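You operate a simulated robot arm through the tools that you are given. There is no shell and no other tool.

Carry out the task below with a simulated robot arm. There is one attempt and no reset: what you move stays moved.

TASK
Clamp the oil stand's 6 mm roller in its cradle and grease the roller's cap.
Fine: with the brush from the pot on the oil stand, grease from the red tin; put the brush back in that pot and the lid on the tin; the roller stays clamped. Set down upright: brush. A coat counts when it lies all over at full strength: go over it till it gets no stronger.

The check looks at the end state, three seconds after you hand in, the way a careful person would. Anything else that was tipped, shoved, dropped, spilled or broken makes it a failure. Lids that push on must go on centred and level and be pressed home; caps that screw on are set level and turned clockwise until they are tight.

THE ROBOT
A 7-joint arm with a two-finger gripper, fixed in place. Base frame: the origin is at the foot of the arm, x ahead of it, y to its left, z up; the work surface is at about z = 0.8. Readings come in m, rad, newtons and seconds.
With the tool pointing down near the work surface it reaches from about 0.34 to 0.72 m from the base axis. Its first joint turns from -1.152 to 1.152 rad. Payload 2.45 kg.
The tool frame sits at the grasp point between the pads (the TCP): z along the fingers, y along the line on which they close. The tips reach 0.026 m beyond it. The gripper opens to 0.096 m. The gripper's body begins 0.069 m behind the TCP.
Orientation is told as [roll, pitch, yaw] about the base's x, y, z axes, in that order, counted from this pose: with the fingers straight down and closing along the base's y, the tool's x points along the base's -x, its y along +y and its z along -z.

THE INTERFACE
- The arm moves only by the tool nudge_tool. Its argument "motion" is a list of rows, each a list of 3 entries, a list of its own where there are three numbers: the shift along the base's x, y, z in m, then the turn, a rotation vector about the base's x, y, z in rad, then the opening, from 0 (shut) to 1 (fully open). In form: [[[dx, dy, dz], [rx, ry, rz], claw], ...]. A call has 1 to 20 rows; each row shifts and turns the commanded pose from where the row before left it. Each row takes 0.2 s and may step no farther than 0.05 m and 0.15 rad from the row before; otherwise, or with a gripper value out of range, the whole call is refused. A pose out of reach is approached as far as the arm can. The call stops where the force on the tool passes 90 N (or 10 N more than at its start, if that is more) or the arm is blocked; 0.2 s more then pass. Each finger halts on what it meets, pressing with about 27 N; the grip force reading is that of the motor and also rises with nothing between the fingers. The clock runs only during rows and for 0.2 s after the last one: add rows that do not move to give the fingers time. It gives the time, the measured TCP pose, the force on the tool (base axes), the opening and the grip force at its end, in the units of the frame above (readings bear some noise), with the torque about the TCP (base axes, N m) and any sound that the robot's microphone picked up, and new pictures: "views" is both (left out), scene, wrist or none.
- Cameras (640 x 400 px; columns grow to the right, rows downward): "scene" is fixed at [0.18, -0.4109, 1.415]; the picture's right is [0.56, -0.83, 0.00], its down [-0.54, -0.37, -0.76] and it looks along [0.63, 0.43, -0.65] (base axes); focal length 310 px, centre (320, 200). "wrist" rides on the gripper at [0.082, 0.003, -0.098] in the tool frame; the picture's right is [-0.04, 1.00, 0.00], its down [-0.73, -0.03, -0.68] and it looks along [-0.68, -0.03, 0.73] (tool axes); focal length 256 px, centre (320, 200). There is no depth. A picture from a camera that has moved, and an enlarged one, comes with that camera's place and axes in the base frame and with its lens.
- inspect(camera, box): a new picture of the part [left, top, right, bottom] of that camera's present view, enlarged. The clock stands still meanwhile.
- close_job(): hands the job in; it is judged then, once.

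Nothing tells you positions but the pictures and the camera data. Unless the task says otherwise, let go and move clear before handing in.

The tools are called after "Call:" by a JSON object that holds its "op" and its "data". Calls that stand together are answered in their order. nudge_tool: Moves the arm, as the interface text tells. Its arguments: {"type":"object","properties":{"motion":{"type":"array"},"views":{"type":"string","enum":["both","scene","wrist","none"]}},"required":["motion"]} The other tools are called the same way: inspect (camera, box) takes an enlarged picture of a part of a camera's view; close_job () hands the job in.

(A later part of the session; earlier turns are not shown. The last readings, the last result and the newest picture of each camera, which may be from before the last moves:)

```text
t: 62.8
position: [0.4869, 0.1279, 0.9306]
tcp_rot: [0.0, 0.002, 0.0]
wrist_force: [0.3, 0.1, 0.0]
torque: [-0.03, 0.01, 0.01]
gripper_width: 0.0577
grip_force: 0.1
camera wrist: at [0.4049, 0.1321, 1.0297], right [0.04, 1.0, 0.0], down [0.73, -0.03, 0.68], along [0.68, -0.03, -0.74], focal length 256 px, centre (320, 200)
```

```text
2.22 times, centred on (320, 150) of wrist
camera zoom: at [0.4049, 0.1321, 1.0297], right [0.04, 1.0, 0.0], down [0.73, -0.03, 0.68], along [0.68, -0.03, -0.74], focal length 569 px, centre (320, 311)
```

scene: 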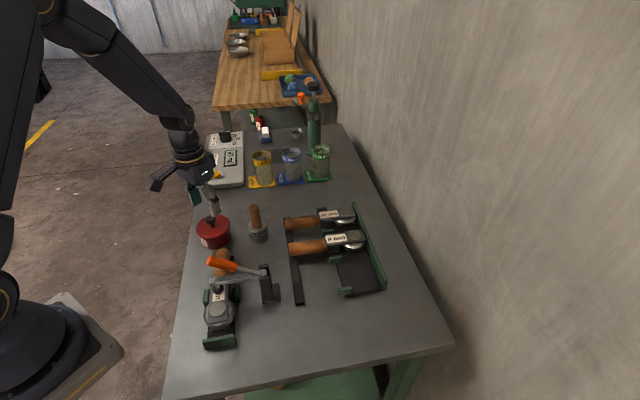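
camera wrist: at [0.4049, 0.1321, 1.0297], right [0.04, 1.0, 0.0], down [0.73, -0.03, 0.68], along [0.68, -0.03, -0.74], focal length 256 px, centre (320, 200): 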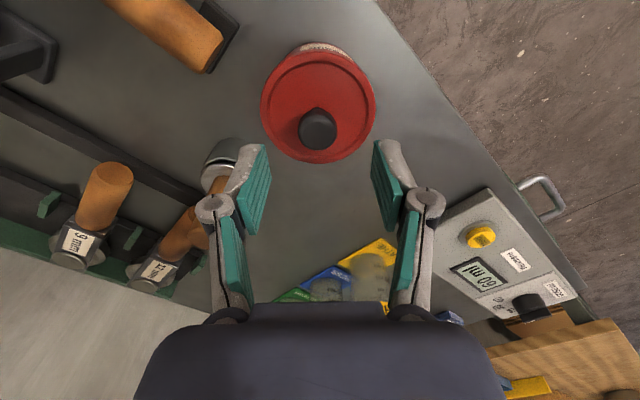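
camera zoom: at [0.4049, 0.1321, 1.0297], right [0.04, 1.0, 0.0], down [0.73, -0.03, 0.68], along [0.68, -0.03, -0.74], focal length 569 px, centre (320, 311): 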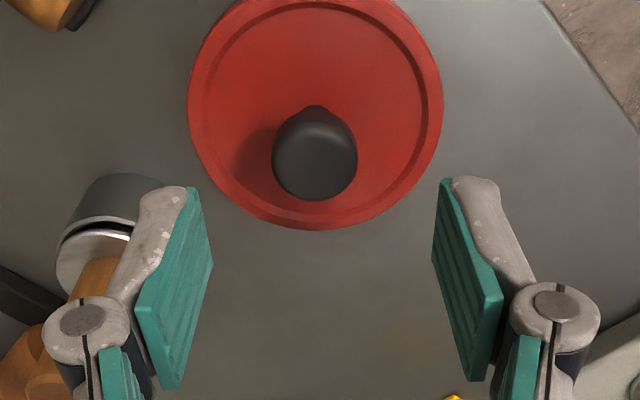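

The knob sits directly below the TCP. I'll descend and grip it.

Call:
{"op": "nudge_tool", "data": {"motion": [[[0.0005, -0.0015, -0.02], [0, 0, 0], 0.6], [[0, 0, -0.02], [0, 0, 0], 0.6], [[0, 0, -0.014], [0, 0, 0], 0.6], [[0, 0, 0], [0, 0, 0], 0.6]], "views": "wrist"}}

Call:
{"op": "inspect", "data": {"camera": "scene", "box": [180, 190, 260, 260]}}

```text
t: 63.8
position: [0.4878, 0.1286, 0.8761]
tcp_rot: [0.0, 0.003, 0.0]
wrist_force: [0.7, 0.2, 0.5]
torque: [0.03, -0.05, 0.03]
gripper_width: 0.0573
grip_force: 0.0
camera wrist: at [0.4056, 0.1316, 0.9751], right [0.04, 1.0, 0.0], down [0.73, -0.03, 0.68], along [0.68, -0.03, -0.74], focal length 256 px, centre (320, 200)
```

wrist: 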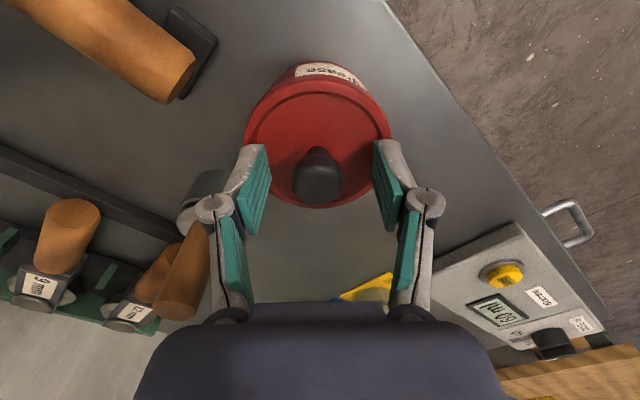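

```text
5.71 times, centred on (220, 225) of scene
camera zoom: at [0.1801, -0.4108, 1.415], right [0.56, -0.83, 0.0], down [-0.54, -0.37, -0.76], along [0.63, 0.43, -0.65], focal length 1771 px, centre (891, 57)
```

zoom: 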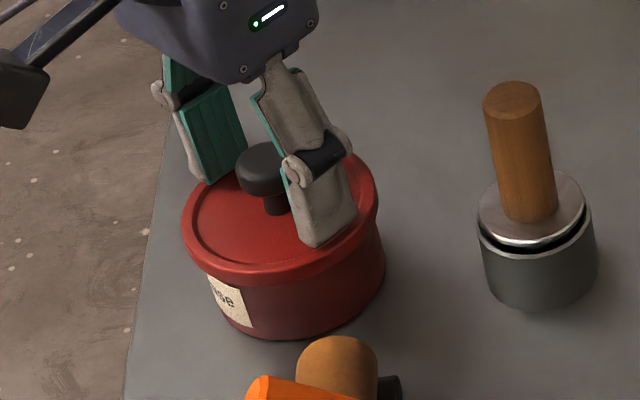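

Call:
{"op": "nudge_tool", "data": {"motion": [[[0, 0, 0], [0, 0, 0], 0.3], [[0, 0, 0], [0, 0, 0], 0.0], [[0, 0, 0], [0, 0, 0], 0.0], [[0, 0, 0], [0, 0, 0], 0.0], [[0, 0, 0], [0, 0, 0], 0.0]], "views": "wrist"}}

Call:
{"op": "nudge_tool", "data": {"motion": [[[0, 0, 0.002], [0, 0, 0], 0]], "views": "none"}}

Call:
{"op": "nudge_tool", "data": {"motion": [[[0, 0, 0.002], [0, 0, 0], 0]], "views": "none"}}

Call:
{"op": "nudge_tool", "data": {"motion": [[[0, 0, 0.002], [0, 0, 0], 0]], "views": "wrist"}}

```text
t: 65.0
position: [0.4889, 0.1271, 0.8765]
tcp_rot: [-0.001, 0.002, -0.002]
wrist_force: [0.0, -11.5, 18.5]
torque: [-0.18, 0.04, -0.04]
gripper_width: 0.0233
grip_force: 27.4
camera wrist: at [0.4058, 0.1306, 0.9758], right [0.04, 1.0, 0.0], down [0.73, -0.03, 0.68], along [0.68, -0.03, -0.73], focal length 256 px, centre (320, 200)
```

wrist: 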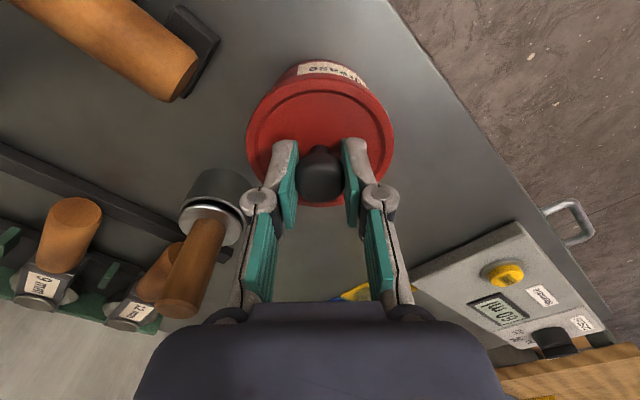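

```text
t: 65.4
position: [0.4863, 0.13, 0.8777]
tcp_rot: [0.002, 0.006, 0.003]
wrist_force: [-0.3, 0.4, 0.1]
torque: [0.0, -0.01, -0.03]
gripper_width: 0.0236
grip_force: 26.6
heard: snap
```

```text
t: 65.8
position: [0.4867, 0.1274, 0.88]
tcp_rot: [0.001, 0.004, 0.0]
wrist_force: [-1.0, 0.2, -0.8]
torque: [-0.01, 0.01, 0.0]
gripper_width: 0.0232
grip_force: 26.9
```

```text
t: 66.2
position: [0.4878, 0.1265, 0.8822]
tcp_rot: [-0.001, 0.001, 0.0]
wrist_force: [0.6, 0.2, -0.2]
torque: [0.03, -0.01, 0.03]
gripper_width: 0.0232
grip_force: 27.0
camera wrist: at [0.4054, 0.1298, 0.9818], right [0.04, 1.0, 0.0], down [0.74, -0.03, 0.68], along [0.68, -0.03, -0.74], focal length 256 px, centre (320, 200)
```

wrist: 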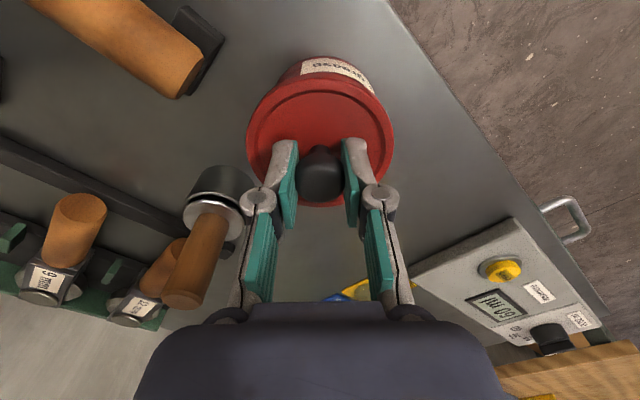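

The lid popped free with a snap. I'll lift slowly and check it comes along.

Call:
{"op": "nudge_tool", "data": {"motion": [[[0, 0, 0.004], [0, 0, 0], 0], [[0, 0, 0.006], [0, 0, 0], 0], [[0, 0, 0.006], [0, 0, 0], 0], [[0, 0, 0.006], [0, 0, 0], 0], [[0, 0, 0], [0, 0, 0], 0]], "views": "both"}}

Call:
{"op": "inspect", "data": {"camera": "scene", "box": [180, 180, 270, 260]}}

```text
t: 67.4
position: [0.4888, 0.1266, 0.9055]
tcp_rot: [0.0, 0.0, -0.001]
wrist_force: [0.6, 0.1, -0.8]
torque: [0.0, 0.0, 0.0]
gripper_width: 0.0232
grip_force: 26.9
camera wrist: at [0.4062, 0.1291, 1.0037], right [0.04, 1.0, 0.0], down [0.73, -0.03, 0.68], along [0.68, -0.03, -0.74], focal length 256 px, centre (320, 200)
```

scene: 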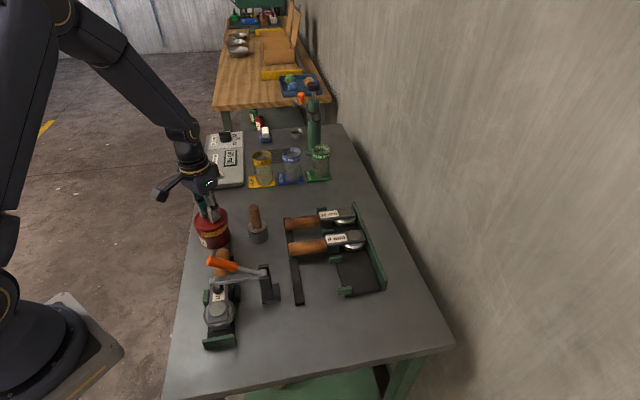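
wrist: 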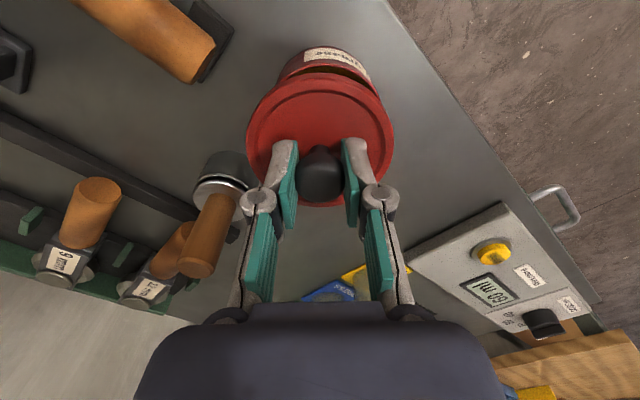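

```text
5.00 times, centred on (225, 220) of scene
camera zoom: at [0.1801, -0.4108, 1.415], right [0.56, -0.83, 0.0], down [-0.54, -0.37, -0.76], along [0.63, 0.43, -0.65], focal length 1550 px, centre (795, 100)
```

zoom: 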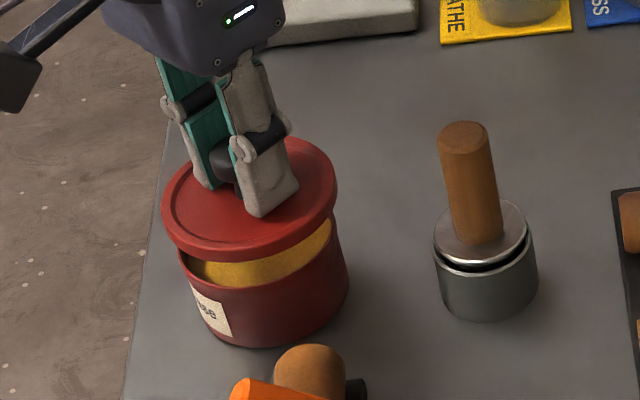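

The lid is off and the grease shows. I'll carry the lid to the empty patch beyond the tin (about (0.585, 0.215)).

Call:
{"op": "nudge_tool", "data": {"motion": [[[0, 0, 0.015], [0, 0, 0], 0], [[0, 0, 0.015], [0, 0, 0], 0], [[0.0097, 0.0088, 0], [0, 0, 0], 0], [[0.0097, 0.0088, 0], [0, 0, 0], 0], [[0.0097, 0.0088, 0], [0, 0, 0], 0], [[0.0097, 0.0088, 0], [0, 0, 0], 0], [[0.0097, 0.0088, 0], [0, 0, 0], 0], [[0.0097, 0.0088, 0], [0, 0, 0], 0], [[0.0097, 0.0088, 0], [0, 0, 0], 0], [[0.0097, 0.0088, 0], [0, 0, 0], 0], [[0.0097, 0.0088, 0], [0, 0, 0], 0], [[0.0097, 0.0088, 0], [0, 0, 0], 0], [[0, 0, -0.015], [0, 0, 0], 0], [[0, 0, -0.015], [0, 0, 0], 0], [[0, 0, -0.015], [0, 0, 0], 0], [[0, 0, -0.01], [0, 0, 0], 0], [[0, 0, -0.008], [0, 0, 0], 0]], "views": "both"}}

Call:
{"op": "inspect", "data": {"camera": "scene", "box": [180, 160, 280, 260]}}

```text
t: 71.0
position: [0.5835, 0.2155, 0.8732]
tcp_rot: [-0.001, 0.001, -0.001]
wrist_force: [0.0, -0.8, -0.5]
torque: [0.0, -0.01, 0.02]
gripper_width: 0.0238
grip_force: 27.1
camera wrist: at [0.5022, 0.2184, 0.971], right [0.04, 1.0, 0.0], down [0.73, -0.03, 0.68], along [0.68, -0.03, -0.74], focal length 256 px, centre (320, 200)
```

scene: 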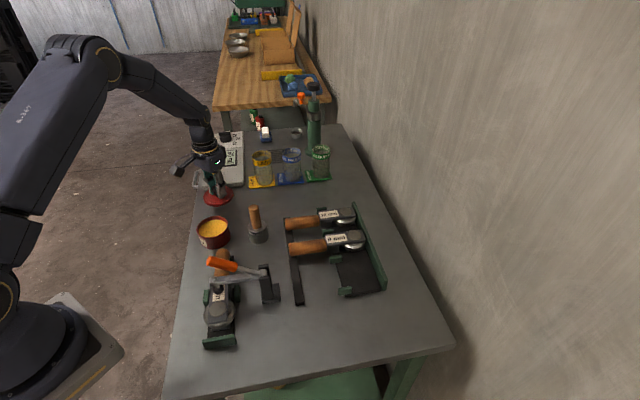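
wrist: 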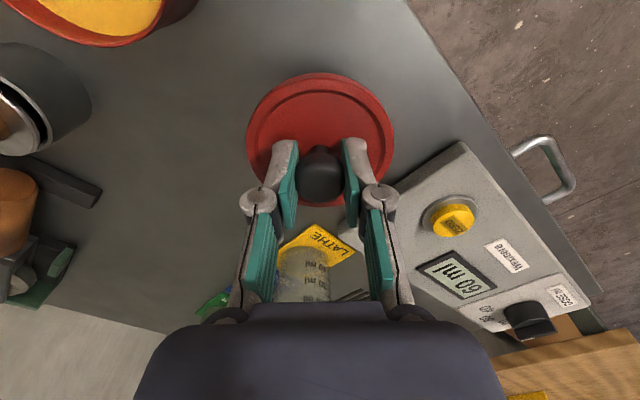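

```text
4.00 times, centred on (230, 210) of scene
camera zoom: at [0.1801, -0.4108, 1.415], right [0.56, -0.83, 0.0], down [-0.54, -0.37, -0.76], along [0.63, 0.43, -0.65], focal length 1240 px, centre (680, 160)
```

zoom: 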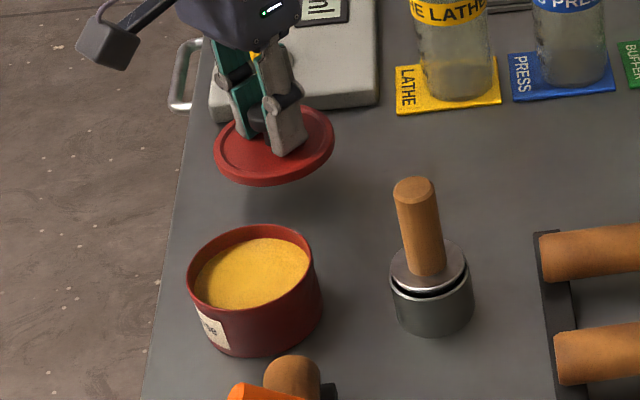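

Call:
{"op": "nudge_tool", "data": {"motion": [[[-0.003, -0.003, -0.006], [0, 0, 0], 0], [[0, 0, -0.006], [0, 0, 0], 0], [[0, 0, -0.004], [0, 0, 0], 0], [[0, 0, -0.003], [0, 0, 0], 0]], "views": "none"}}

Call:
{"op": "nudge_tool", "data": {"motion": [[[0, 0, -0.003], [0, 0, 0], 0], [[0, 0, -0.003], [0, 0, 0], 0]], "views": "none"}}

Call:
{"op": "nudge_tool", "data": {"motion": [[[0, 0, -0.002], [0, 0, 0], 0], [[0, 0, -0.002], [0, 0, 0], 0]], "views": "both"}}

```text
t: 72.0
position: [0.5824, 0.2116, 0.8534]
tcp_rot: [0.0, 0.003, -0.001]
wrist_force: [-0.8, -0.5, 0.7]
torque: [0.01, 0.03, -0.05]
gripper_width: 0.0235
grip_force: 26.5
```

```text
t: 72.6
position: [0.5817, 0.2123, 0.8465]
tcp_rot: [0.0, 0.002, -0.001]
wrist_force: [0.2, 0.6, -0.6]
torque: [-0.03, -0.02, 0.02]
gripper_width: 0.0232
grip_force: 26.6
```

```text
t: 73.2
position: [0.5808, 0.2133, 0.8421]
tcp_rot: [0.001, 0.002, 0.0]
wrist_force: [0.1, -0.6, 0.3]
torque: [0.01, 0.0, 0.01]
gripper_width: 0.0234
grip_force: 27.3
camera wrist: at [0.4991, 0.2156, 0.9411], right [0.04, 1.0, 0.0], down [0.73, -0.03, 0.68], along [0.68, -0.03, -0.74], focal length 256 px, centre (320, 200)
```

scene: 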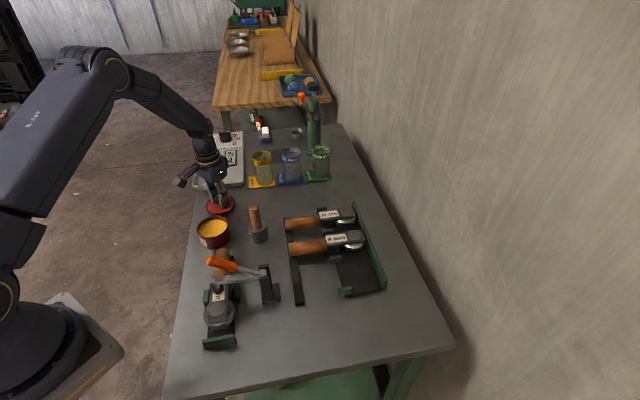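
wrist: 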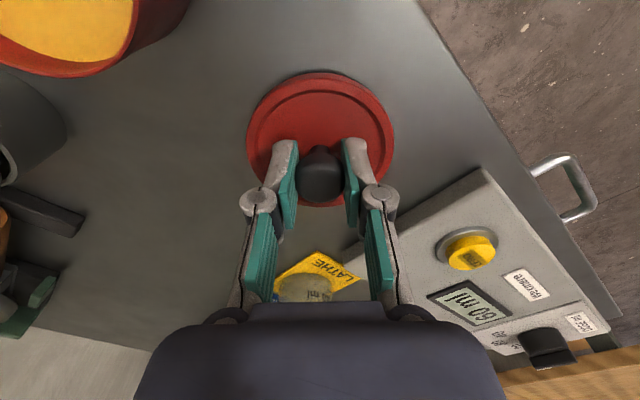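

Call:
{"op": "nudge_tool", "data": {"motion": [[[0, 0, -0.002], [0, 0, 0], 0], [[0, 0, -0.001], [0, 0, 0], 0]], "views": "none"}}

Call:
{"op": "nudge_tool", "data": {"motion": [[[0, 0, -0.002], [0, 0, 0], 0], [[0, 0, -0.001], [0, 0, 0], 0]], "views": "none"}}

Call:
{"op": "nudge_tool", "data": {"motion": [[[0, 0, -0.001], [0, 0, 0], 0], [[0, 0, -0.001], [0, 0, 0], 0]], "views": "none"}}

```text
t: 73.8
position: [0.5825, 0.2116, 0.84]
tcp_rot: [-0.001, 0.002, 0.0]
wrist_force: [0.0, 0.1, 0.0]
torque: [0.01, -0.01, 0.04]
gripper_width: 0.0234
grip_force: 27.3
```

```text
t: 74.4
position: [0.5803, 0.2117, 0.8367]
tcp_rot: [0.0, 0.001, 0.001]
wrist_force: [0.1, 0.8, 0.2]
torque: [-0.01, -0.01, -0.01]
gripper_width: 0.0232
grip_force: 27.4
```

```text
t: 75.0
position: [0.5822, 0.2116, 0.8357]
tcp_rot: [-0.001, 0.002, -0.001]
wrist_force: [-5.6, -3.0, 17.0]
torque: [-0.06, 0.07, 0.0]
gripper_width: 0.0234
grip_force: 26.8
```

The lid is on the bench. I'll release it and rise.

Call:
{"op": "nudge_tool", "data": {"motion": [[[0, 0, 0.001], [0, 0, 0], 0.0], [[0, 0, 0], [0, 0, 0], 0.3], [[0, 0, 0], [0, 0, 0], 0.6], [[0, 0, 0], [0, 0, 0], 0.6], [[0, 0, 0], [0, 0, 0], 0.6]], "views": "wrist"}}

Call:
{"op": "nudge_tool", "data": {"motion": [[[0, 0, 0.01], [0, 0, 0], 0.6], [[0, 0, 0.03], [0, 0, 0], 0.6], [[0, 0, 0.05], [0, 0, 0], 0.6], [[0, 0, 0.05], [0, 0, 0], 0.6], [[0, 0, 0.04], [0, 0, 0], 0.6], [[0, 0, 0], [0, 0, 0], 0.6]], "views": "both"}}

Call:
{"op": "inspect", "data": {"camera": "scene", "box": [180, 170, 290, 260]}}

```text
t: 76.2
position: [0.5817, 0.2134, 0.8347]
tcp_rot: [0.001, 0.002, 0.001]
wrist_force: [0.0, -0.3, -0.5]
torque: [0.02, -0.03, 0.01]
gripper_width: 0.0578
grip_force: 0.0
camera wrist: at [0.4998, 0.2155, 0.9341], right [0.04, 1.0, 0.0], down [0.74, -0.03, 0.68], along [0.68, -0.03, -0.74], focal length 256 px, centre (320, 200)
```

wrist: 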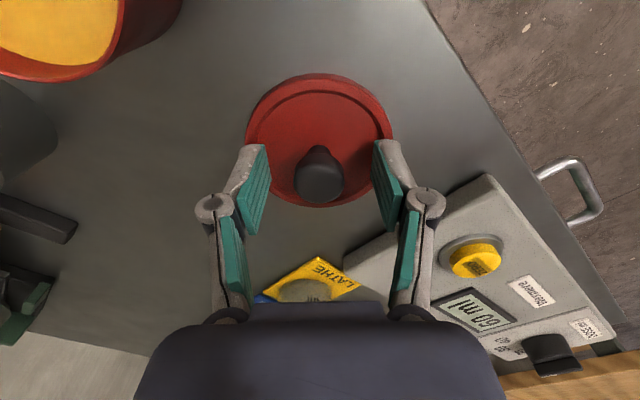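

```text
t: 77.6
position: [0.582, 0.2123, 1.0137]
tcp_rot: [0.001, 0.002, -0.001]
wrist_force: [-0.3, 0.4, -0.5]
torque: [0.02, 0.02, 0.04]
gripper_width: 0.0578
grip_force: 0.0
camera wrist: at [0.4999, 0.2153, 1.1122], right [0.04, 1.0, 0.0], down [0.74, -0.03, 0.68], along [0.68, -0.03, -0.74], focal length 256 px, centre (320, 200)
```

scene: 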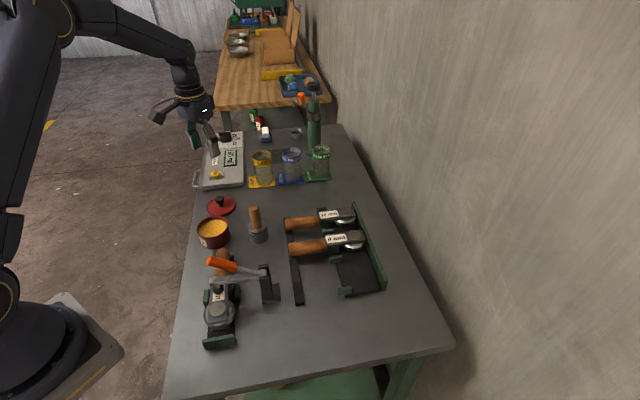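
wrist: 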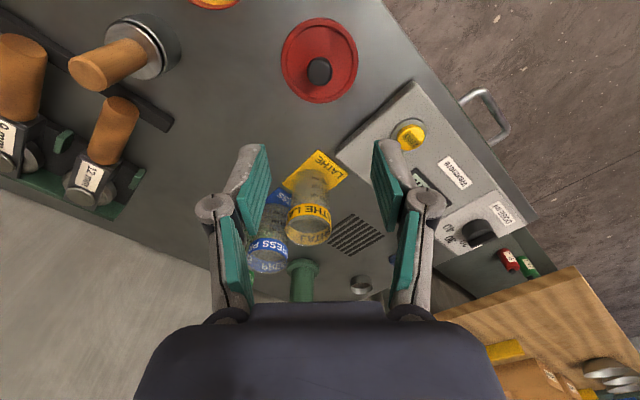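

```text
4.44 times, centred on (235, 215) of scene
camera zoom: at [0.18, -0.4109, 1.415], right [0.56, -0.83, 0.0], down [-0.54, -0.37, -0.76], along [0.63, 0.43, -0.65], focal length 1377 px, centre (698, 133)
```

zoom: 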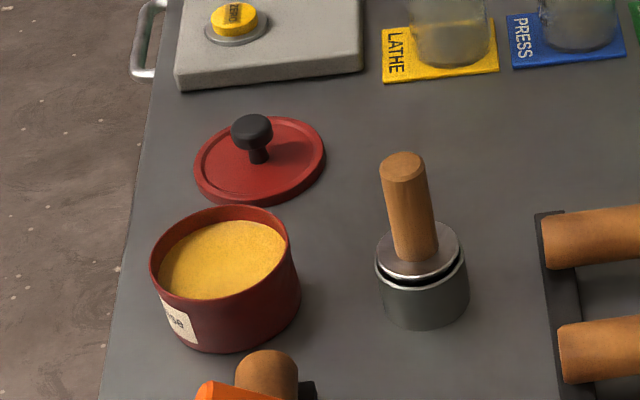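

The lid is flat on the bench. Next is the brush, standing in its pot at about (0.553, 0.038). I'll go above it with 45° yaw and look.

Call:
{"op": "nudge_tool", "data": {"motion": [[[-0.0048, -0.029, 0], [0, 0, 0.131], 0.6], [[-0.0048, -0.029, 0], [0, 0, 0.131], 0.6], [[-0.0048, -0.029, 0], [0, 0, 0.131], 0.6], [[-0.0048, -0.029, 0], [0, 0, 0.131], 0.6], [[-0.0048, -0.029, 0], [0, 0, 0.131], 0.6], [[-0.0048, -0.029, 0], [0, 0, 0.131], 0.6], [[0, 0, 0], [0, 0, 0], 0.6]], "views": "wrist"}}

Call:
{"op": "inspect", "data": {"camera": "wrist", "box": [240, 80, 400, 220]}}

```text
t: 79.2
position: [0.5562, 0.0367, 1.0138]
tcp_rot: [0.002, 0.002, 0.788]
wrist_force: [-0.3, 0.0, 0.5]
torque: [0.02, -0.02, -0.03]
gripper_width: 0.0578
grip_force: 0.0
camera wrist: at [0.4942, -0.0187, 1.1129], right [-0.68, 0.73, 0.0], down [0.54, 0.5, 0.68], along [0.5, 0.46, -0.74], focal length 256 px, centre (320, 200)
```

wrist: 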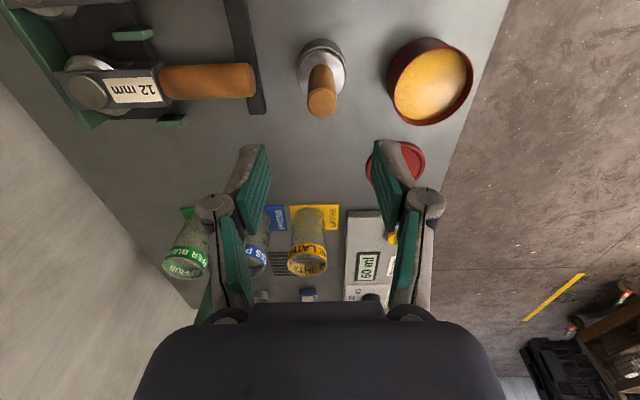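

```text
2.86 times, centred on (320, 150) of wrist
camera zoom: at [0.4942, -0.0187, 1.1129], right [-0.68, 0.73, 0.0], down [0.54, 0.5, 0.68], along [0.5, 0.46, -0.74], focal length 731 px, centre (320, 343)
```

zoom: 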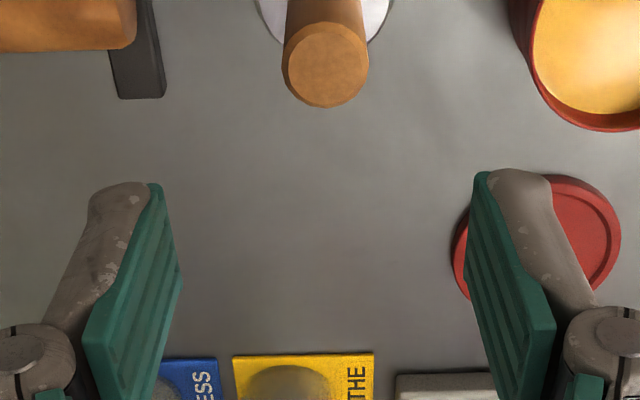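

Call:
{"op": "nudge_tool", "data": {"motion": [[[-0.0012, 0.0014, -0.03], [0, 0, 0], 0.6], [[0, 0, -0.03], [0, 0, 0], 0.6], [[0, 0, 0], [0, 0, 0], 0.6]], "views": "both"}}

Call:
{"op": "inspect", "data": {"camera": "wrist", "box": [240, 60, 400, 220]}}

Call:
{"op": "inspect", "data": {"camera": "scene", "box": [230, 190, 290, 250]}}

```text
t: 80.0
position: [0.5547, 0.0385, 0.9535]
tcp_rot: [0.0, 0.001, 0.787]
wrist_force: [-0.3, 0.2, -0.7]
torque: [0.0, -0.03, -0.02]
gripper_width: 0.0574
grip_force: 0.0
camera wrist: at [0.4944, -0.0176, 1.0514], right [-0.68, 0.73, 0.0], down [0.54, 0.5, 0.68], along [0.5, 0.46, -0.74], focal length 256 px, centre (320, 200)
```

scene: 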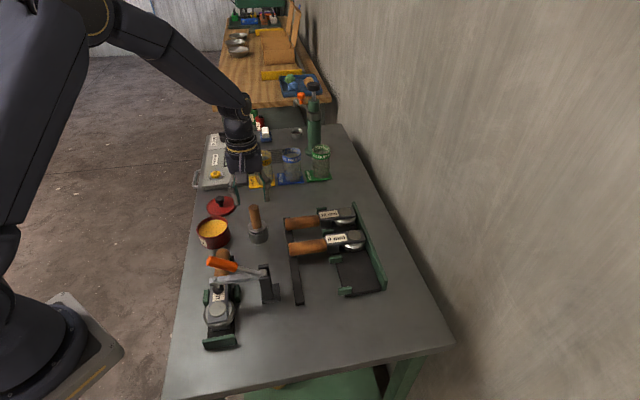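
wrist: 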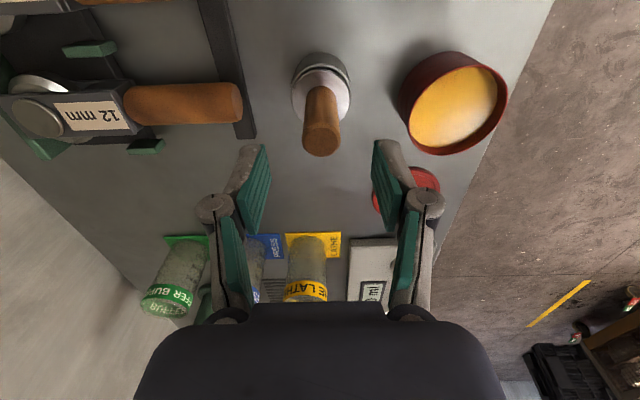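

```text
2.50 times, centred on (320, 140) of wrist
camera zoom: at [0.4944, -0.0176, 1.0514], right [-0.68, 0.73, 0.0], down [0.54, 0.5, 0.68], along [0.5, 0.46, -0.74], focal length 640 px, centre (320, 350)
```

zoom: 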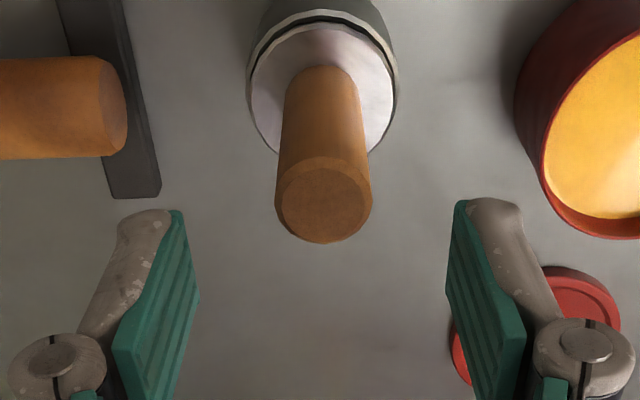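

```text
6.67 times, centred on (260, 220) of scene
camera zoom: at [0.18, -0.4109, 1.415], right [0.56, -0.83, 0.0], down [-0.54, -0.37, -0.76], along [0.63, 0.43, -0.65], focal length 2066 px, centre (720, 67)
```

zoom: 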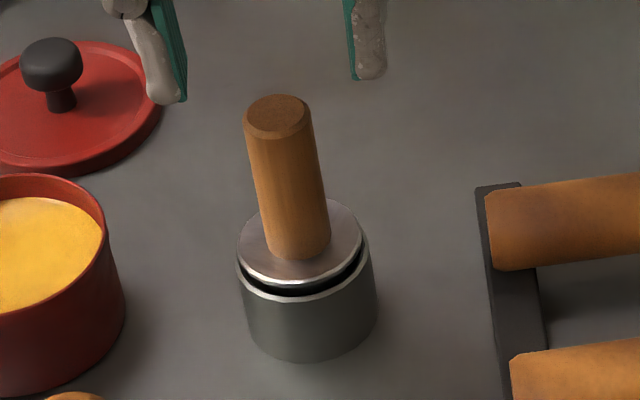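

Call:
{"op": "nudge_tool", "data": {"motion": [[[-0.0004, 0.0004, -0.03], [0, 0, 0], 0.6], [[0, 0, -0.025], [0, 0, 0], 0.6], [[0, 0, -0.015], [0, 0, 0], 0.6], [[0, 0, 0], [0, 0, 0], 0.6]], "views": "both"}}

Call:
{"op": "inspect", "data": {"camera": "scene", "box": [230, 190, 290, 250]}}

```text
t: 81.0
position: [0.5533, 0.0394, 0.8854]
tcp_rot: [0.001, 0.001, 0.786]
wrist_force: [0.6, 0.2, -0.6]
torque: [0.0, 0.02, 0.0]
gripper_width: 0.0575
grip_force: 0.0
camera wrist: at [0.4927, -0.016, 0.9847], right [-0.68, 0.73, 0.0], down [0.54, 0.5, 0.68], along [0.5, 0.46, -0.74], focal length 256 px, centre (320, 200)
```

scene: 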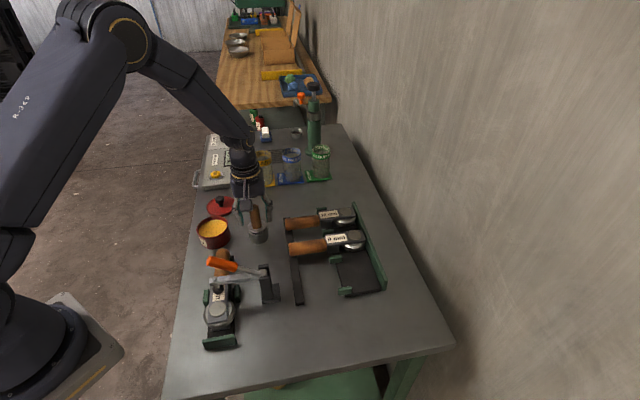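
wrist: 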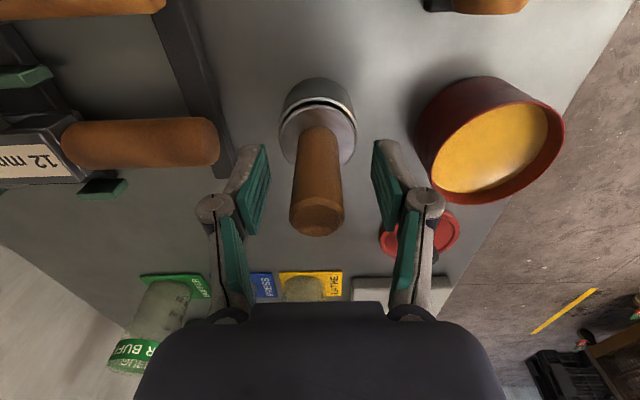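

```text
6.67 times, centred on (260, 220) of scene
camera zoom: at [0.1801, -0.4108, 1.415], right [0.56, -0.83, 0.0], down [-0.54, -0.37, -0.76], along [0.63, 0.43, -0.65], focal length 2066 px, centre (720, 67)
```

zoom: 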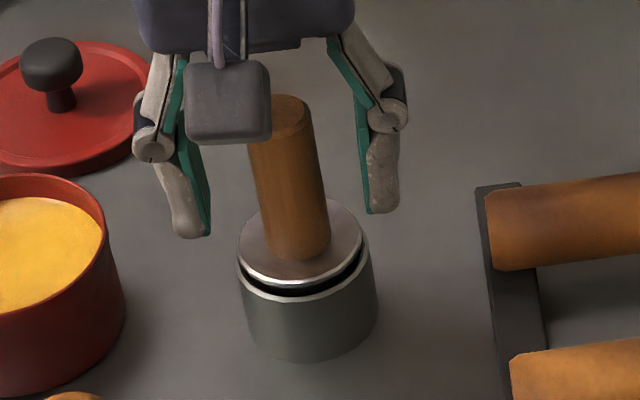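

Call:
{"op": "nudge_tool", "data": {"motion": [[[0.001, -0.001, -0.003], [0, 0, 0], 0.5], [[0, 0, 0], [0, 0, 0], 0.3], [[0, 0, 0], [0, 0, 0], 0.1], [[0, 0, 0], [0, 0, 0], 0.0], [[0, 0, 0], [0, 0, 0], 0.0]], "views": "wrist"}}

Call:
{"op": "nudge_tool", "data": {"motion": [[[0, 0, 0.002], [0, 0, 0], 0], [[0, 0, 0.003], [0, 0, 0], 0], [[0, 0, 0.003], [0, 0, 0], 0], [[0, 0, 0], [0, 0, 0], 0]], "views": "none"}}

Call:
{"op": "inspect", "data": {"camera": "scene", "box": [230, 190, 290, 250]}}

```text
t: 82.2
position: [0.553, 0.039, 0.8823]
tcp_rot: [0.001, 0.0, 0.787]
wrist_force: [0.7, -0.7, -0.1]
torque: [-0.03, 0.01, -0.01]
gripper_width: 0.0235
grip_force: 26.6
camera wrist: at [0.4929, -0.0171, 0.9821], right [-0.68, 0.73, 0.0], down [0.54, 0.5, 0.68], along [0.5, 0.46, -0.74], focal length 256 px, centre (320, 200)
```

wrist: 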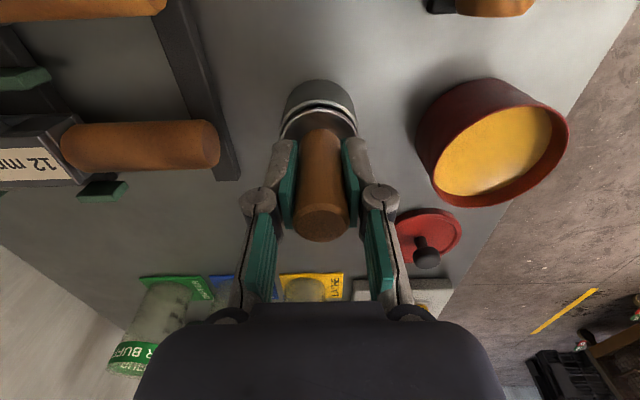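

```text
t: 83.2
position: [0.553, 0.0406, 0.8908]
tcp_rot: [0.0, 0.002, 0.788]
wrist_force: [-0.2, 0.1, -0.6]
torque: [0.01, 0.0, 0.01]
gripper_width: 0.0236
grip_force: 26.7
```

```text
6.67 times, centred on (260, 220) of scene
camera zoom: at [0.1801, -0.4108, 1.415], right [0.56, -0.83, 0.0], down [-0.54, -0.37, -0.76], along [0.63, 0.43, -0.65], focal length 2066 px, centre (720, 67)
```

zoom: 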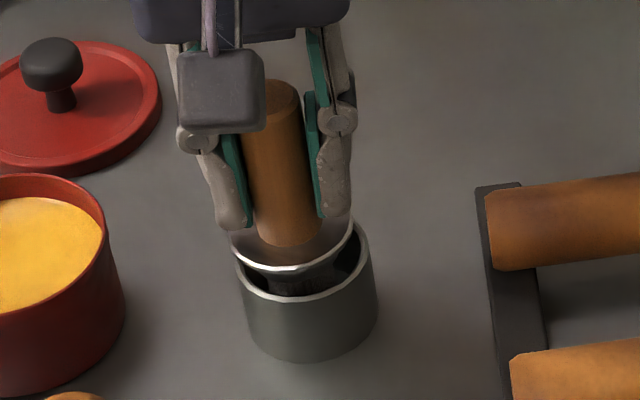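

The brush is held and coming out. I'll lift it clear and look at the bristles.

Call:
{"op": "nudge_tool", "data": {"motion": [[[0, 0, 0.01], [0, 0, 0], 0], [[0, 0, 0.01], [0, 0, 0], 0], [[0, 0, 0.01], [0, 0, 0], 0], [[0, 0, 0.015], [0, 0, 0], 0], [[0, 0, 0.015], [0, 0, 0], 0], [[0, 0, 0.015], [0, 0, 0], 0], [[0, 0, 0.01], [0, 0, 0], 0], [[0, 0, 0], [0, 0, 0], 0]], "views": "both"}}

Call:
{"op": "inspect", "data": {"camera": "scene", "box": [210, 150, 290, 250]}}

Call:
{"op": "inspect", "data": {"camera": "wrist", "box": [240, 40, 460, 250]}}

```text
t: 85.0
position: [0.5537, 0.0417, 0.9762]
tcp_rot: [0.001, 0.002, 0.787]
wrist_force: [0.5, -0.4, -0.2]
torque: [-0.03, 0.01, 0.01]
gripper_width: 0.0236
grip_force: 26.7
camera wrist: at [0.493, -0.0152, 1.0748], right [-0.68, 0.73, 0.0], down [0.54, 0.5, 0.68], along [0.5, 0.46, -0.74], focal length 256 px, centre (320, 200)
```

scene: 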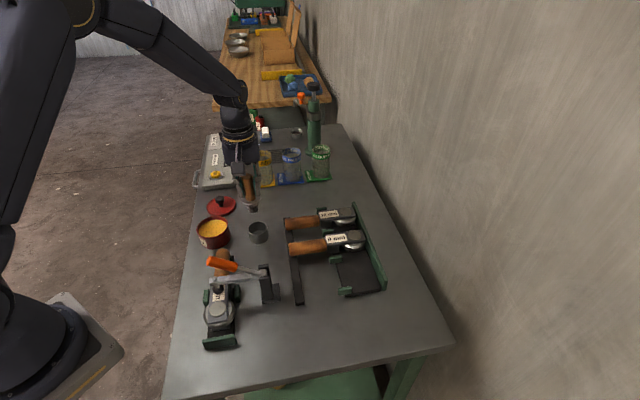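
wrist: 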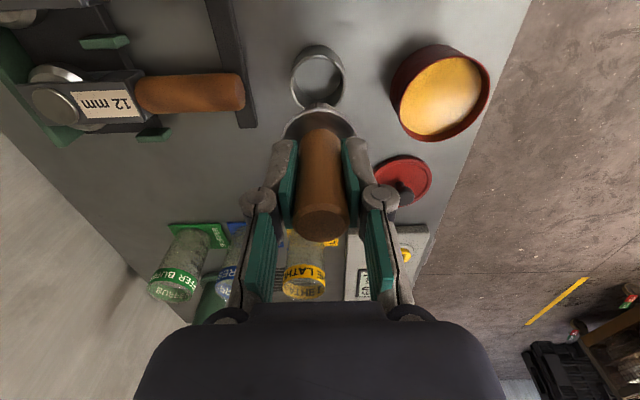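

```text
4.00 times, centred on (250, 200) of scene
camera zoom: at [0.1801, -0.4108, 1.415], right [0.56, -0.83, 0.0], down [-0.54, -0.37, -0.76], along [0.63, 0.43, -0.65], focal length 1240 px, centre (600, 200)
```

zoom: 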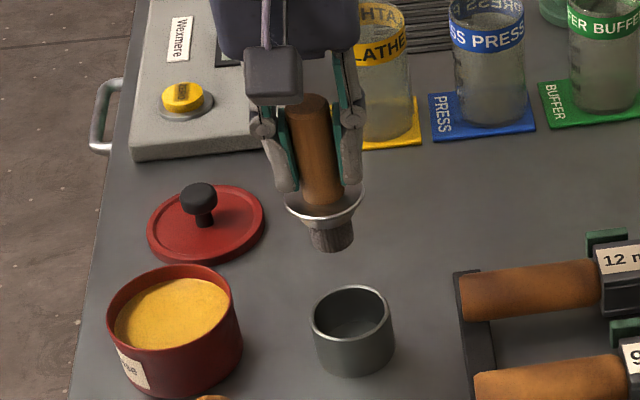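

```text
1.90 times, centred on (350, 145) of wrist
camera zoom: at [0.493, -0.0152, 1.0748], right [-0.68, 0.73, 0.0], down [0.54, 0.5, 0.68], along [0.5, 0.46, -0.74], focal length 488 px, centre (263, 305)
```

zoom: 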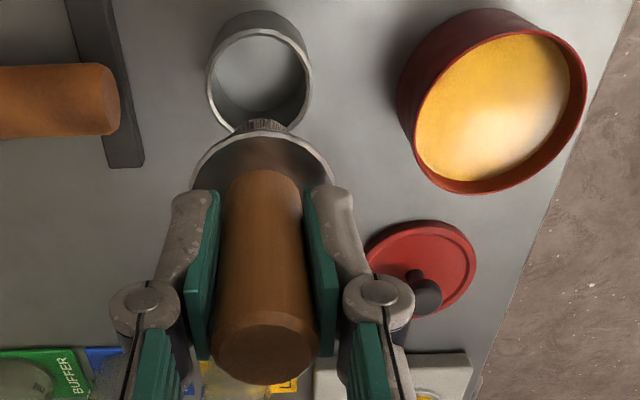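

The bristle tip is about 76 mm below the TCP and the grease surface lies near z≈0.837. I'll move over the tin and dip the tip by about 9 mm.

Call:
{"op": "nudge_tool", "data": {"motion": [[[-0.0095, 0.0125, 0], [0, 0, 0], 0], [[-0.0095, 0.0125, 0], [0, 0, 0], 0], [[-0.0095, 0.0125, 0], [0, 0, 0], 0], [[-0.0095, 0.0125, 0], [0, 0, 0], 0], [[-0.0095, 0.0125, 0], [0, 0, 0], 0], [[-0.0095, 0.0125, 0], [0, 0, 0], 0], [[-0.0095, 0.0125, 0], [0, 0, 0], 0], [[0, 0, -0.015], [0, 0, 0], 0], [[0, 0, -0.015], [0, 0, 0], 0], [[0, 0, 0], [0, 0, 0], 0]], "views": "both"}}

Call:
{"op": "inspect", "data": {"camera": "scene", "box": [180, 160, 270, 260]}}

Call:
{"op": "inspect", "data": {"camera": "wrist", "box": [220, 40, 420, 250]}}

```text
t: 87.2
position: [0.4865, 0.1257, 0.9447]
tcp_rot: [-0.001, 0.002, 0.788]
wrist_force: [-0.8, 0.4, -0.7]
torque: [0.0, 0.05, 0.04]
gripper_width: 0.0236
grip_force: 27.1
camera wrist: at [0.426, 0.0698, 1.044], right [-0.68, 0.73, 0.0], down [0.54, 0.5, 0.68], along [0.5, 0.46, -0.74], focal length 256 px, centre (320, 200)
```

scene: 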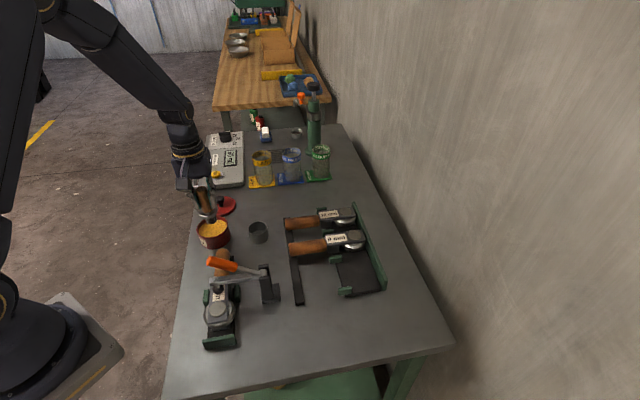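
wrist: 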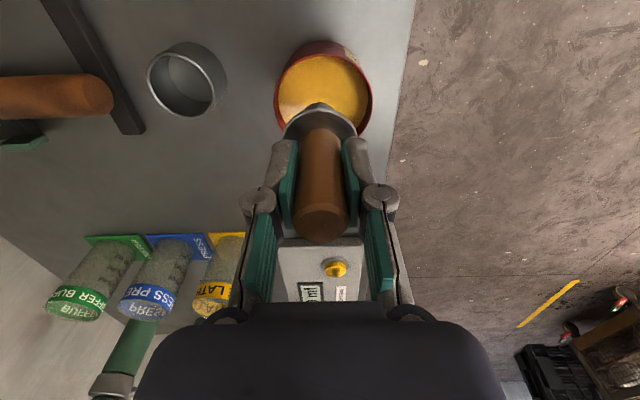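

```text
4.00 times, centred on (225, 210) of scene
camera zoom: at [0.1801, -0.4108, 1.415], right [0.56, -0.83, 0.0], down [-0.54, -0.37, -0.76], along [0.63, 0.43, -0.65], focal length 1240 px, centre (700, 160)
```

zoom: 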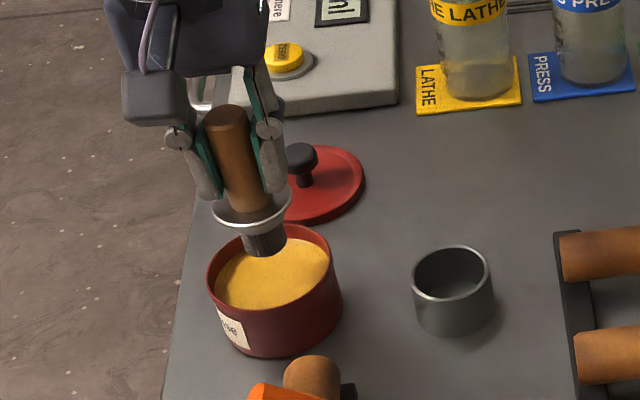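

```text
1.90 times, centred on (320, 145) of wrist
camera zoom: at [0.426, 0.0698, 1.044], right [-0.68, 0.73, 0.0], down [0.54, 0.5, 0.68], along [0.5, 0.46, -0.74], focal length 488 px, centre (320, 305)
```

zoom: 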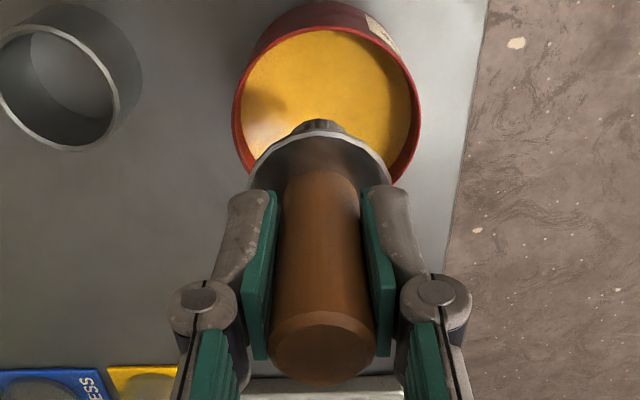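

Call:
{"op": "nudge_tool", "data": {"motion": [[[-0.002, 0.002, -0.01], [0, 0, 0], 0], [[0, 0, -0.01], [0, 0, 0], 0], [[0, 0, -0.01], [0, 0, 0], 0], [[0, 0, -0.006], [0, 0, 0], 0], [[0, 0, 0], [0, 0, 0], 0]], "views": "wrist"}}

Call:
{"op": "inspect", "data": {"camera": "scene", "box": [190, 190, 250, 260]}}

```text
t: 88.4
position: [0.4853, 0.1291, 0.9097]
tcp_rot: [-0.001, -0.001, 0.787]
wrist_force: [-0.7, 1.4, 23.1]
torque: [0.14, -0.11, -0.01]
gripper_width: 0.0238
grip_force: 27.0
camera wrist: at [0.4246, 0.0737, 1.0077], right [-0.68, 0.73, 0.0], down [0.54, 0.5, 0.68], along [0.5, 0.46, -0.73], focal length 256 px, centre (320, 200)
```

wrist: 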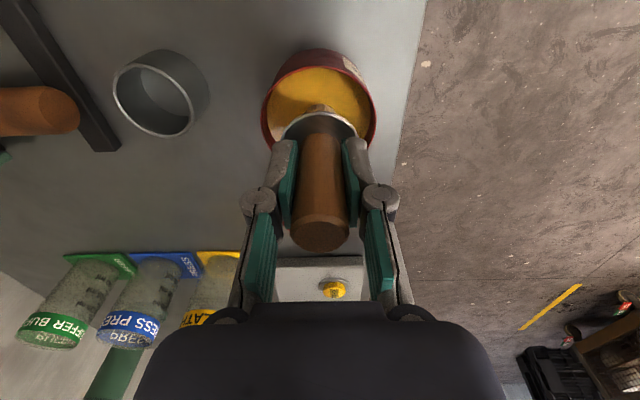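

```text
5.71 times, centred on (220, 225) of scene
camera zoom: at [0.1797, -0.4109, 1.4151], right [0.56, -0.83, 0.0], down [-0.54, -0.37, -0.76], along [0.63, 0.43, -0.65], focal length 1771 px, centre (891, 57)
```

zoom: 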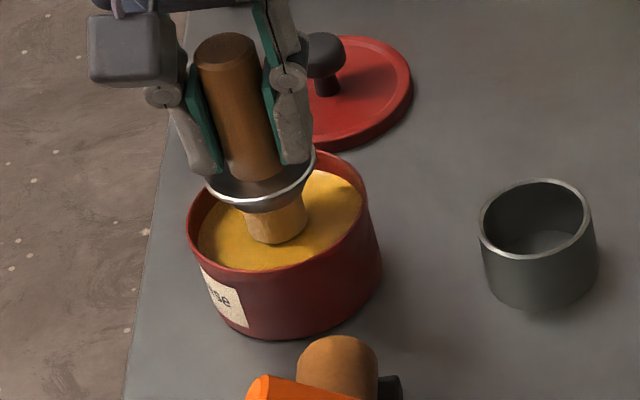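

The bristles have turned yellow, so the brush has picked up grease. I'll ease the pressure, then lift and inspect.

Call:
{"op": "nudge_tool", "data": {"motion": [[[0, 0, 0.002], [0, 0, 0], 0], [[0.003, 0, 0], [0, 0, 0], 0], [[-0.003, 0.003, 0], [0, 0, 0], 0], [[-0.003, -0.003, 0], [0, 0, 0], 0], [[0.003, 0, 0], [0, 0, 0], 0], [[0, 0, 0.008], [0, 0, 0], 0], [[0, 0, 0.012], [0, 0, 0], 0], [[0, 0, 0.015], [0, 0, 0], 0], [[0, 0, 0.015], [0, 0, 0], 0], [[0, 0, 0], [0, 0, 0], 0]], "views": "both"}}

Call:
{"op": "inspect", "data": {"camera": "scene", "box": [190, 170, 250, 250]}}

```text
t: 90.6
position: [0.484, 0.128, 0.961]
tcp_rot: [-0.001, 0.0, 0.787]
wrist_force: [0.4, -0.2, -0.4]
torque: [0.01, 0.02, 0.0]
gripper_width: 0.0236
grip_force: 27.2
camera wrist: at [0.4232, 0.0722, 1.0605], right [-0.68, 0.73, 0.0], down [0.54, 0.5, 0.68], along [0.5, 0.46, -0.74], focal length 256 px, centre (320, 200)
```

scene: 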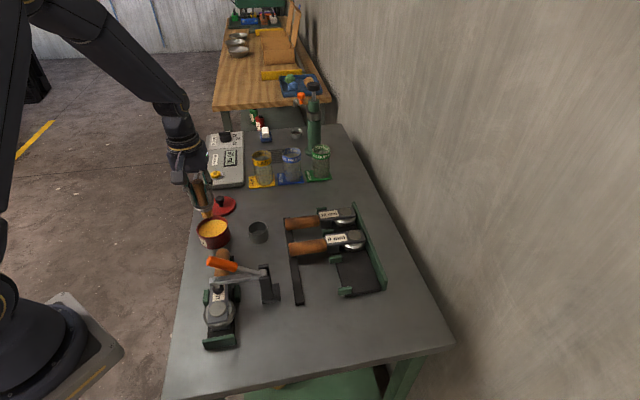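
wrist: 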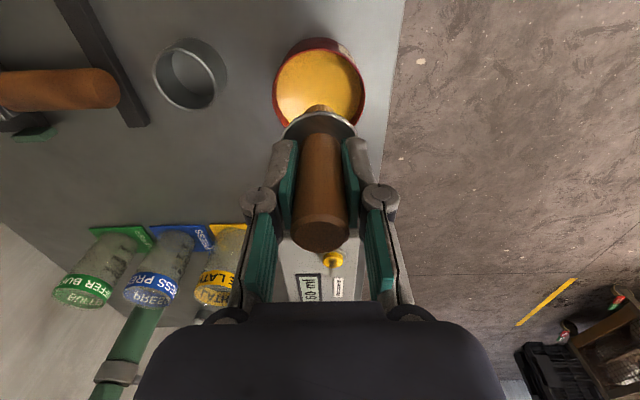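

```text
5.00 times, centred on (220, 210) of scene
camera zoom: at [0.1801, -0.4108, 1.415], right [0.56, -0.83, 0.0], down [-0.54, -0.37, -0.76], along [0.63, 0.43, -0.65], focal length 1550 px, centre (820, 150)
```

zoom: 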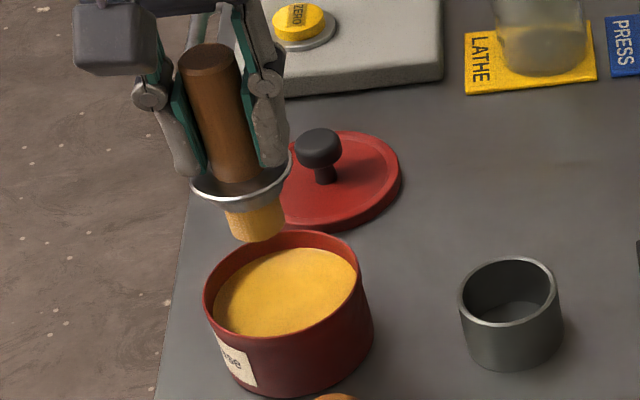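

The brush is loaded. I put the cap at about (0.335, -0.061, 0.852). I'll carry the brush high over the clamp to it.

Call:
{"op": "nudge_tool", "data": {"motion": [[[0, 0, 0.03], [0, 0, 0], 0], [[0, 0, 0.03], [0, 0, 0], 0], [[0, 0, 0.03], [0, 0, 0], 0], [[-0.0149, -0.0189, 0], [0, 0, 0], 0], [[-0.0149, -0.0189, 0], [0, 0, 0], 0], [[-0.0149, -0.0189, 0], [0, 0, 0], 0], [[-0.0149, -0.0189, 0], [0, 0, 0], 0], [[-0.0149, -0.0189, 0], [0, 0, 0], 0], [[-0.0149, -0.0189, 0], [0, 0, 0], 0], [[-0.0149, -0.0189, 0], [0, 0, 0], 0], [[-0.0149, -0.0189, 0], [0, 0, 0], 0], [[-0.0149, -0.0189, 0], [0, 0, 0], 0], [[-0.0149, -0.0189, 0], [0, 0, 0], 0], [[0, 0, 0], [0, 0, 0], 0]], "views": "both"}}

Call:
{"op": "inspect", "data": {"camera": "wrist", "box": [220, 0, 420, 210]}}

```text
t: 93.6
position: [0.338, -0.0621, 1.0494]
tcp_rot: [-0.001, 0.003, 0.786]
wrist_force: [-0.2, 0.1, 0.0]
torque: [-0.01, 0.01, -0.02]
gripper_width: 0.0238
grip_force: 26.6
camera wrist: at [0.2772, -0.1163, 1.1486], right [-0.68, 0.73, 0.0], down [0.54, 0.5, 0.68], along [0.5, 0.46, -0.74], focal length 256 px, centre (320, 200)
```

scene: 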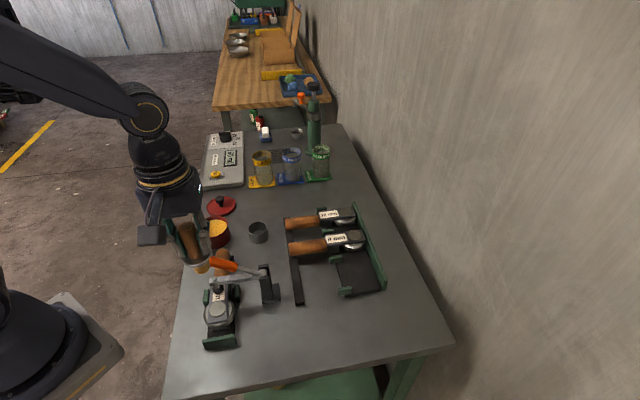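
wrist: 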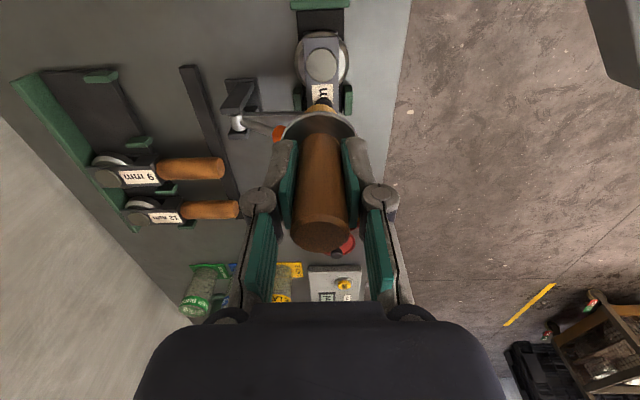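

```text
1.90 times, centred on (320, 105) of wrist
camera zoom: at [0.2772, -0.1163, 1.1486], right [-0.68, 0.73, 0.0], down [0.54, 0.5, 0.68], along [0.5, 0.46, -0.74], focal length 488 px, centre (320, 381)
```

zoom: 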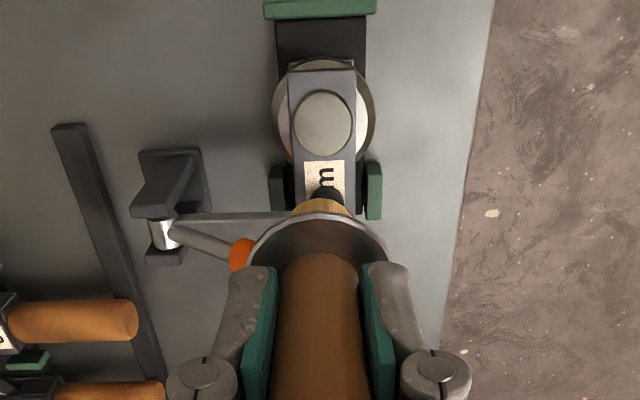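

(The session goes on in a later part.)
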